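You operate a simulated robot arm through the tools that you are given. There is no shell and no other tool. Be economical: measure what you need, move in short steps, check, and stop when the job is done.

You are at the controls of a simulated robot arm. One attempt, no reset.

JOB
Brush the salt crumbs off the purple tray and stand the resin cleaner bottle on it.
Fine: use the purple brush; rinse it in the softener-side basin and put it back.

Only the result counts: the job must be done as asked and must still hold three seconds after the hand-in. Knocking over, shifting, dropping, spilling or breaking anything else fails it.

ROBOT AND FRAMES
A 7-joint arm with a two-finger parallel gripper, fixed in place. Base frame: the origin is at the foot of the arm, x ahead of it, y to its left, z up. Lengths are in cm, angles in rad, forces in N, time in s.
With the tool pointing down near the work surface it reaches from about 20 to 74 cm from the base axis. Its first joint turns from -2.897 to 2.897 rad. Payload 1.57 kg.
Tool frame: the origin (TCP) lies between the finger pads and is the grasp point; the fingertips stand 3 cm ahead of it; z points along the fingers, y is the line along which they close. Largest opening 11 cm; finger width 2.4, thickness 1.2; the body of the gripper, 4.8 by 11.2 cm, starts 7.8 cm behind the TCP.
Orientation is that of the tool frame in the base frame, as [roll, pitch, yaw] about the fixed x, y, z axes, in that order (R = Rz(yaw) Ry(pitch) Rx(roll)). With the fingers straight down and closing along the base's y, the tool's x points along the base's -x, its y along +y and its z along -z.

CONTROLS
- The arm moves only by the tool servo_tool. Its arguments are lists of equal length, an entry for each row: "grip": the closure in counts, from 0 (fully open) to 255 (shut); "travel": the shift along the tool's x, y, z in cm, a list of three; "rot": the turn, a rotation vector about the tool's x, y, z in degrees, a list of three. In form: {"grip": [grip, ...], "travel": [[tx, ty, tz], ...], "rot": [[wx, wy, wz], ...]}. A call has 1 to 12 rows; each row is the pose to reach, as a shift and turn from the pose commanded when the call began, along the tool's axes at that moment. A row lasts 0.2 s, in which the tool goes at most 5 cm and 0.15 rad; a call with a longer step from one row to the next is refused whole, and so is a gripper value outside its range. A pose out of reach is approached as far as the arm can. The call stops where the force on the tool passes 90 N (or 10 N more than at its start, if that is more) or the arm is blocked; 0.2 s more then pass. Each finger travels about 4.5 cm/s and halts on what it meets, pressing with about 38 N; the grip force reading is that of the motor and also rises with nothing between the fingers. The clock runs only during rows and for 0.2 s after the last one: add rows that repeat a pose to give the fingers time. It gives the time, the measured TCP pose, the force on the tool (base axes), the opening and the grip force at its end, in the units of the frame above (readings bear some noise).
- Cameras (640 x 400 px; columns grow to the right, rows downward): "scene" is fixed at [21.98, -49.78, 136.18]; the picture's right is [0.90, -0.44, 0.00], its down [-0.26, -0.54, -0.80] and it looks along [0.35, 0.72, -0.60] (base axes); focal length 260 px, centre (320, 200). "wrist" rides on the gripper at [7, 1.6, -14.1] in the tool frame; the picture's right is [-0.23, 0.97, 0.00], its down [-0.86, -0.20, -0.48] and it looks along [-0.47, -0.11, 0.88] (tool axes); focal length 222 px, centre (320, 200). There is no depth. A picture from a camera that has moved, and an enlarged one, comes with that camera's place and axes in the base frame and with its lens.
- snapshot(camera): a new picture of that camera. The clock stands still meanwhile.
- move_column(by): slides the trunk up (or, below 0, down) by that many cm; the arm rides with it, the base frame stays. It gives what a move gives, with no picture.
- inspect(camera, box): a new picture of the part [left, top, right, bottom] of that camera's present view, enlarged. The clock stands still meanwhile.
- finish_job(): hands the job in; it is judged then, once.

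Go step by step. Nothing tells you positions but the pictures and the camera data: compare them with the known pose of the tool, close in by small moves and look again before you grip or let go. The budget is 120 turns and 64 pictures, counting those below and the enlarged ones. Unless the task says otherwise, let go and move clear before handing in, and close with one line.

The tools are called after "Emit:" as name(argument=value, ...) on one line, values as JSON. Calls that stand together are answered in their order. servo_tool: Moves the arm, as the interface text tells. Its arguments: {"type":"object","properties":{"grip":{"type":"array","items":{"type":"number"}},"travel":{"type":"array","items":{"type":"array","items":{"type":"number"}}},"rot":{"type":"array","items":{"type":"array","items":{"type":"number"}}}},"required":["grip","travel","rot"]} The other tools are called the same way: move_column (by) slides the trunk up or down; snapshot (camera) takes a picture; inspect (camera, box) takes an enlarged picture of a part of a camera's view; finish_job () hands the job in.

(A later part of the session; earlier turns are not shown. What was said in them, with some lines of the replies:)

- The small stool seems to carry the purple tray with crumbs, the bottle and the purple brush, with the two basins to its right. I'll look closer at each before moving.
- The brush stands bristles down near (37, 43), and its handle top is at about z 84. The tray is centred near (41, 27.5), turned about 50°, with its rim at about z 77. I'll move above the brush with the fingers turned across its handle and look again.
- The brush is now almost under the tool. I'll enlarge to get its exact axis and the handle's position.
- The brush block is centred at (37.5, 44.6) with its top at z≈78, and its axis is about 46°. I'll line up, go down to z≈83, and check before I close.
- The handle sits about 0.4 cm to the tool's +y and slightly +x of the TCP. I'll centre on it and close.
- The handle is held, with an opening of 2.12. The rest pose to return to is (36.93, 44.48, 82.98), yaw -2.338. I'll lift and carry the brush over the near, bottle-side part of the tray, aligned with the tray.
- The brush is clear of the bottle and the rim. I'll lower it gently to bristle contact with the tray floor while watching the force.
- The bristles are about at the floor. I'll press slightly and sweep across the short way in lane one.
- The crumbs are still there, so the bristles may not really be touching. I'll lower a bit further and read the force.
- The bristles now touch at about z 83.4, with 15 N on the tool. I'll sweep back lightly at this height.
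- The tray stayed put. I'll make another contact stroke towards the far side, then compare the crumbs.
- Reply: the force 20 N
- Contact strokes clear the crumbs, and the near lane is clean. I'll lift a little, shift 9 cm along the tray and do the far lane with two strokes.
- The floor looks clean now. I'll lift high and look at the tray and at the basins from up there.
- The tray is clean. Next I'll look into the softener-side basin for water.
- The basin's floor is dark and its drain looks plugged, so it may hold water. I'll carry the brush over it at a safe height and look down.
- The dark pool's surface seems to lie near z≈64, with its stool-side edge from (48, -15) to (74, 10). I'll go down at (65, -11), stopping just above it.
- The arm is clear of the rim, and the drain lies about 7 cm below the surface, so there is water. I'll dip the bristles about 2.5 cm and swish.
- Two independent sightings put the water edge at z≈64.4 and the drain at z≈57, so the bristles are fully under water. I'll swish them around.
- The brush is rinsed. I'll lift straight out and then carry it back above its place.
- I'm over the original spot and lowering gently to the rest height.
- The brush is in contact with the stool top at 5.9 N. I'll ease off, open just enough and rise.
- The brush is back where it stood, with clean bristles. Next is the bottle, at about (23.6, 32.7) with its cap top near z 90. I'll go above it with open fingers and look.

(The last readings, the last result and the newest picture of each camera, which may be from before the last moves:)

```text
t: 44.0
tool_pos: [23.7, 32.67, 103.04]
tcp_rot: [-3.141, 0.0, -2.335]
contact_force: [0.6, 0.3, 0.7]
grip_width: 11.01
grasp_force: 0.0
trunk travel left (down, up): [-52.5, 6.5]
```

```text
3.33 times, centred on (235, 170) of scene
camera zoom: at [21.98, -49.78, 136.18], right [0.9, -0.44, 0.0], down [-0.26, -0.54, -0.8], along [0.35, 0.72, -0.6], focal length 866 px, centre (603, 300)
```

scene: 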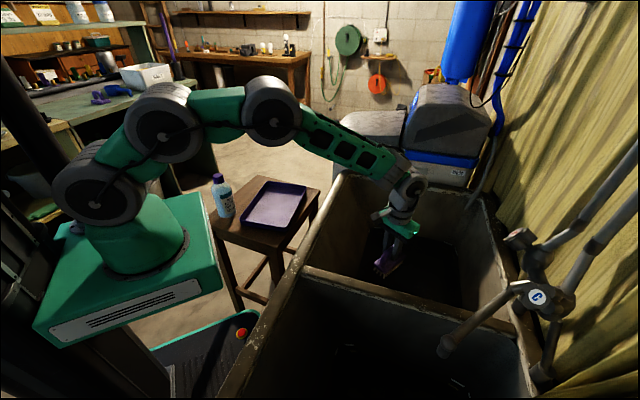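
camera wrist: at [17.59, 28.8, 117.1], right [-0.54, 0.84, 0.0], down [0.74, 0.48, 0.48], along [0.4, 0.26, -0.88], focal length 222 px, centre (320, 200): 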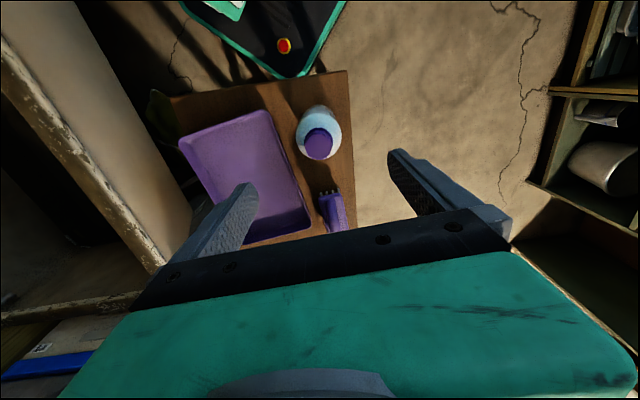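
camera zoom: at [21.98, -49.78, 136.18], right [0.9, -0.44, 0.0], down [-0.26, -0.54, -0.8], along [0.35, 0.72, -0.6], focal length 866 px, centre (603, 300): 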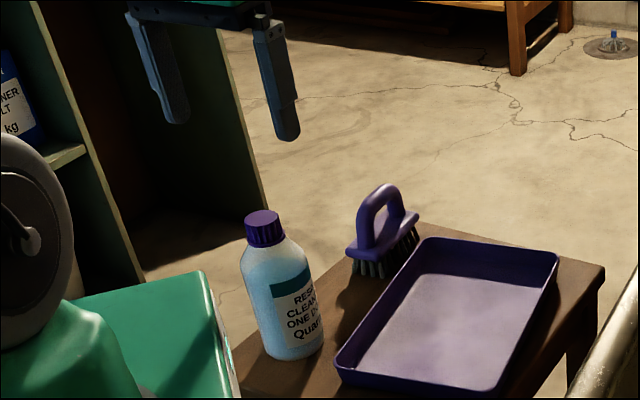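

The bottle is centred under the tool to within about 2 mm. I'll descend with the fingers open to z≈84.5 and check the palm clearance.

Emit:
servo_tool(grip=[0, 0, 0, 0, 0, 0, 0], travel=[[0, 0, 4], [0, 0, 8], [0, 0, 12], [0, 0, 15], [0, 0, 17], [0, 0, 18.5], [0, 0, 18.5]], rot=[[0, 0, 0], [0, 0, 0], [0, 0, 0], [0, 0, 0], [0, 0, 0], [0, 0, 0], [0, 0, 0]])

Emit:
inspect(camera="scene", box=[180, 140, 280, 230])

Emit:
snapshot(camera="wrist")

```text
t: 45.6
tool_pos: [23.58, 32.55, 84.22]
tcp_rot: [3.141, 0.002, -2.335]
contact_force: [-0.5, -0.3, 0.4]
grip_width: 11.02
grasp_force: 0.2
trunk travel left (down, up): [-52.5, 6.5]
```

```text
4.44 times, centred on (230, 185) of scene
camera zoom: at [21.98, -49.78, 136.18], right [0.9, -0.44, 0.0], down [-0.26, -0.54, -0.8], along [0.35, 0.72, -0.6], focal length 1155 px, centre (720, 267)
```

zoom: 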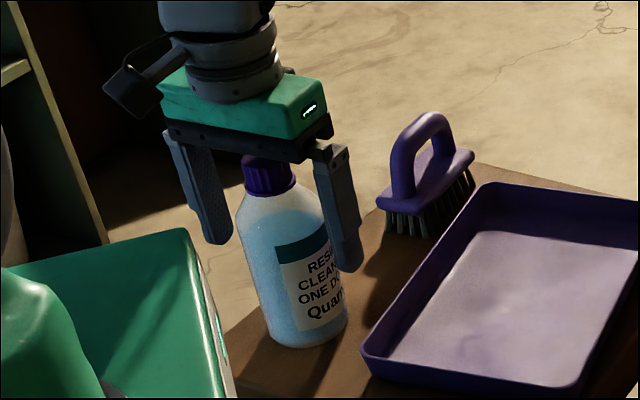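

```text
24 pictures are left
camera wrist: at [17.47, 28.82, 98.37], right [-0.54, 0.84, 0.0], down [0.74, 0.48, 0.48], along [0.4, 0.26, -0.88], focal length 222 px, centre (320, 200)
```

wrist: 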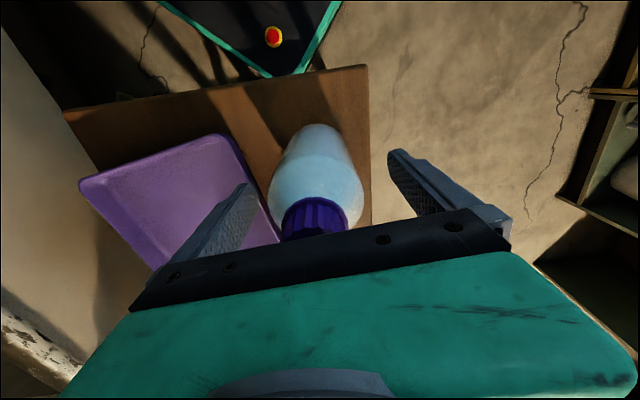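

Clearance is fine. I'll lower 0.4 cm and close on the bottle body.

Emit:
servo_tool(grip=[0, 255, 255, 255, 255, 255, 255, 255], travel=[[0, 0, 0.4], [0, 0, 0.4], [0, 0, 0.4], [0, 0, 0.4], [0, 0, 0.4], [0, 0, 0.4], [0, 0, 0.4], [0, 0, 0.4]], rot=[[0, 0, 0], [0, 0, 0], [0, 0, 0], [0, 0, 0], [0, 0, 0], [0, 0, 0], [0, 0, 0], [0, 0, 0]])

Emit:
inspect(camera="scene", box=[180, 140, 280, 230])

```text
t: 47.4
tool_pos: [23.53, 32.55, 83.92]
tcp_rot: [-3.141, 0.001, -2.338]
contact_force: [1.2, -1.3, -0.5]
grip_width: 6.54
grasp_force: 37.8
trunk travel left (down, up): [-52.5, 6.5]
```

```text
4.44 times, centred on (230, 185) of scene
camera zoom: at [21.98, -49.78, 136.18], right [0.9, -0.44, 0.0], down [-0.26, -0.54, -0.8], along [0.35, 0.72, -0.6], focal length 1155 px, centre (720, 267)
```

zoom: 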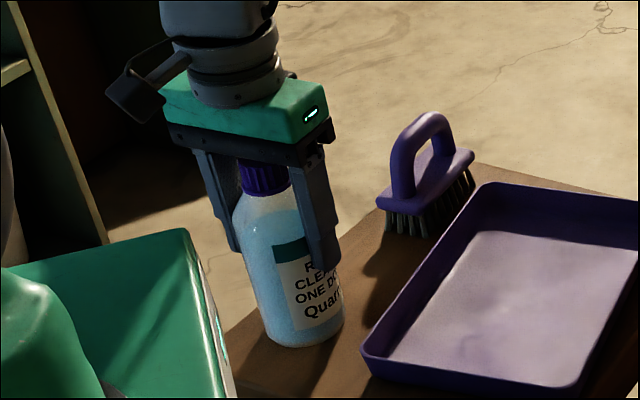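

The bottle is held with a 6.54 cm opening. I'll lift it above the tray rim and carry it over the tray centre.

Emit:
servo_tool(grip=[255, 255, 255, 255, 255, 255, 255, 255, 255, 255], travel=[[0, 0, -1], [0, 0, -3.5], [0, 0, -7], [-1.4, -2.7, -7], [-2.9, -5.4, -7], [-4.4, -8.1, -7], [-5.8, -10.8, -7], [-7.3, -13.5, -7], [-8.76, -16.2, -7], [-8.76, -16.2, -7]], rot=[[0, 0, 0], [0, 0, 0], [0, 0, 0], [0, 0, 0], [0, 0, 0], [0, 0, 0], [0, 0, 0], [0, 0, 0], [0, 0, 0], [0, 0, 0]])

Emit:
inspect(camera="scene", box=[190, 110, 330, 230])

Emit:
snapshot(camera="wrist")

```text
t: 49.6
tool_pos: [41.73, 27.74, 91.04]
tcp_rot: [-3.141, -0.002, -2.337]
contact_force: [0.1, 0.0, -5.6]
grip_width: 6.57
grasp_force: 38.2
trunk travel left (down, up): [-52.5, 6.5]
```

```text
3.33 times, centred on (260, 170) of scene
camera zoom: at [21.98, -49.78, 136.18], right [0.9, -0.44, 0.0], down [-0.26, -0.54, -0.8], along [0.35, 0.72, -0.6], focal length 866 px, centre (520, 300)
```

zoom: 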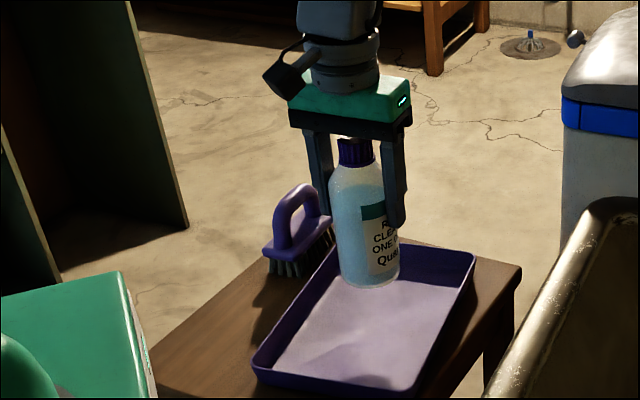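

```text
21 pictures are left
camera wrist: at [35.55, 23.95, 105.11], right [-0.54, 0.84, 0.0], down [0.74, 0.48, 0.48], along [0.4, 0.26, -0.88], focal length 222 px, centre (320, 200)
```

wrist: 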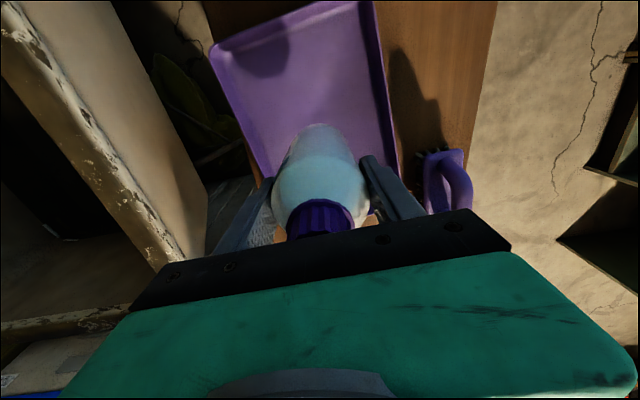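

The bottle hangs straight over the tray centre. I'll lower it to just above floor contact.

Emit:
servo_tool(grip=[255, 255, 255, 255, 255], travel=[[0, 0, 3], [0, 0, 5.5], [0, 0, 6.3], [0, 0, 6.6], [0, 0, 6.6]], rot=[[0, 0, 0], [0, 0, 0], [0, 0, 0], [0, 0, 0], [0, 0, 0]])

Emit:
servo_tool(grip=[255, 255], travel=[[0, 0, 0.15], [0, 0, 0.15]], rot=[[0, 0, 0], [0, 0, 0]])

Emit:
inspect(camera="scene", box=[210, 140, 320, 230])

```text
t: 50.8
tool_pos: [41.3, 27.73, 84.32]
tcp_rot: [3.14, -0.001, -2.337]
contact_force: [-0.3, 0.3, -6.3]
grip_width: 6.57
grasp_force: 37.9
trunk travel left (down, up): [-52.5, 6.5]
```

```text
t: 51.4
tool_pos: [41.34, 27.56, 84.37]
tcp_rot: [-3.14, 0.002, -2.337]
contact_force: [-1.0, -0.4, 3.2]
grip_width: 6.55
grasp_force: 38.3
trunk travel left (down, up): [-52.5, 6.5]
```

```text
4.44 times, centred on (265, 185) of scene
camera zoom: at [21.98, -49.78, 136.18], right [0.9, -0.44, 0.0], down [-0.26, -0.54, -0.8], along [0.35, 0.72, -0.6], focal length 1155 px, centre (564, 267)
```

zoom: 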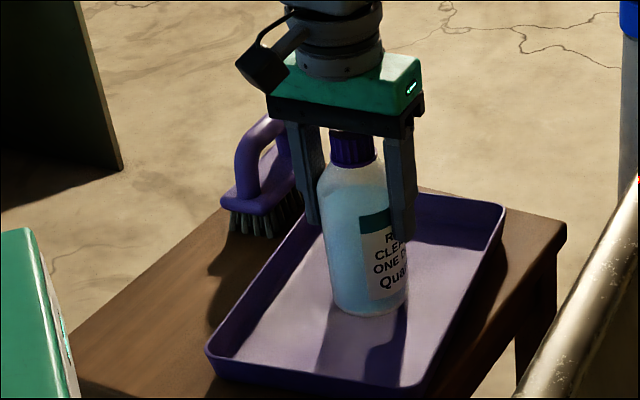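

The bottle stands on the tray floor, with contact confirmed by the force. I'll open the fingers and rise straight up.

Emit:
servo_tool(grip=[0, 0, 0, 0, 0, 0, 0, 0, 0, 0, 0, 0], travel=[[0, 0, 0], [0, 0, 0], [0, 0, 0], [0, 0, 0], [0, 0, -1], [0, 0, -4], [0, 0, -8], [0, 0, -12], [0, 0, -16], [0, 0, -20], [0, 0, -22], [0, 0, -22]], rot=[[0, 0, 0], [0, 0, 0], [0, 0, 0], [0, 0, 0], [0, 0, 0], [0, 0, 0], [0, 0, 0], [0, 0, 0], [0, 0, 0], [0, 0, 0], [0, 0, 0], [0, 0, 0]])

Emit:
inspect(camera="scene", box=[190, 110, 330, 230])

Emit:
snapshot(camera="wrist")

```text
t: 54.0
tool_pos: [41.19, 27.74, 106.05]
tcp_rot: [3.141, 0.001, -2.337]
contact_force: [-0.3, -1.0, 0.6]
grip_width: 10.99
grasp_force: 0.1
trunk travel left (down, up): [-52.5, 6.5]
```

```text
3.33 times, centred on (260, 170) of scene
camera zoom: at [21.98, -49.78, 136.18], right [0.9, -0.44, 0.0], down [-0.26, -0.54, -0.8], along [0.35, 0.72, -0.6], focal length 866 px, centre (520, 300)
```

zoom: 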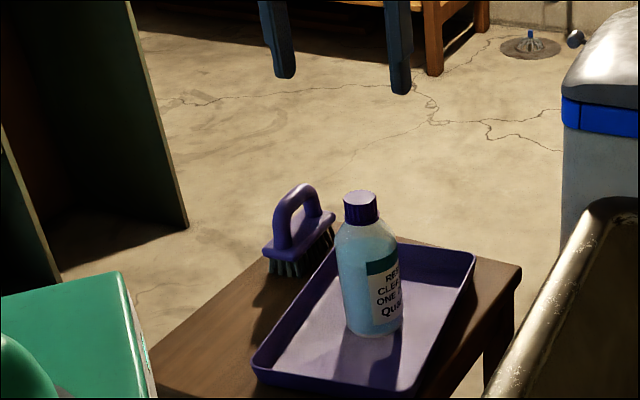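

```text
18 pictures are left
camera wrist: at [35.21, 23.99, 120.15], right [-0.54, 0.84, 0.0], down [0.74, 0.48, 0.48], along [0.4, 0.26, -0.88], focal length 222 px, centre (320, 200)
```

wrist: 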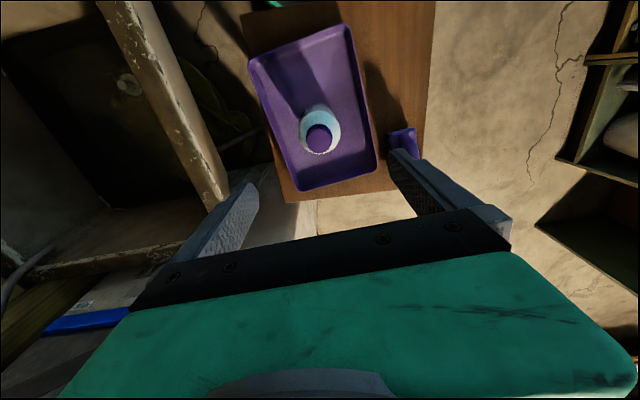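

The bottle stands on the tray, the brush is back and the gripper is clear. I'll take one last close look at the tray for leftover crumbs.

Emit:
inspect(camera="wrist", box=[230, 10, 430, 210])

```text
2.00 times, centred on (330, 110) of wrist
camera zoom: at [35.21, 23.99, 120.15], right [-0.54, 0.84, 0.0], down [0.74, 0.48, 0.48], along [0.4, 0.26, -0.88], focal length 444 px, centre (300, 380)
```

zoom: 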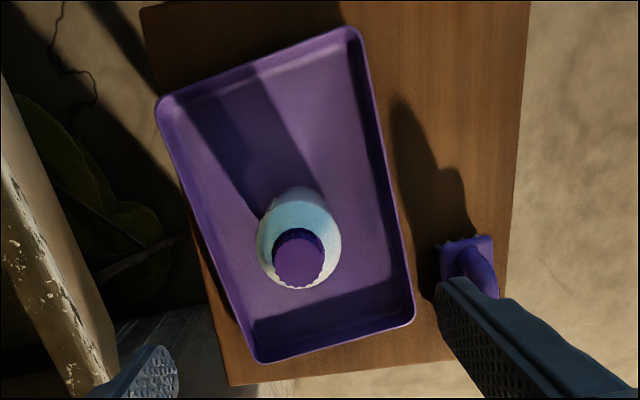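

The tray is clean, and the bottle and brush both stand steady. I'm handing in.

Emit:
finish_job()

```text
The job is handed in.
```

I brushed the salt crumbs off the purple tray, rinsed the brush in the softener-side basin and put it back, and stood the resin cleaner bottle on the clean tray.
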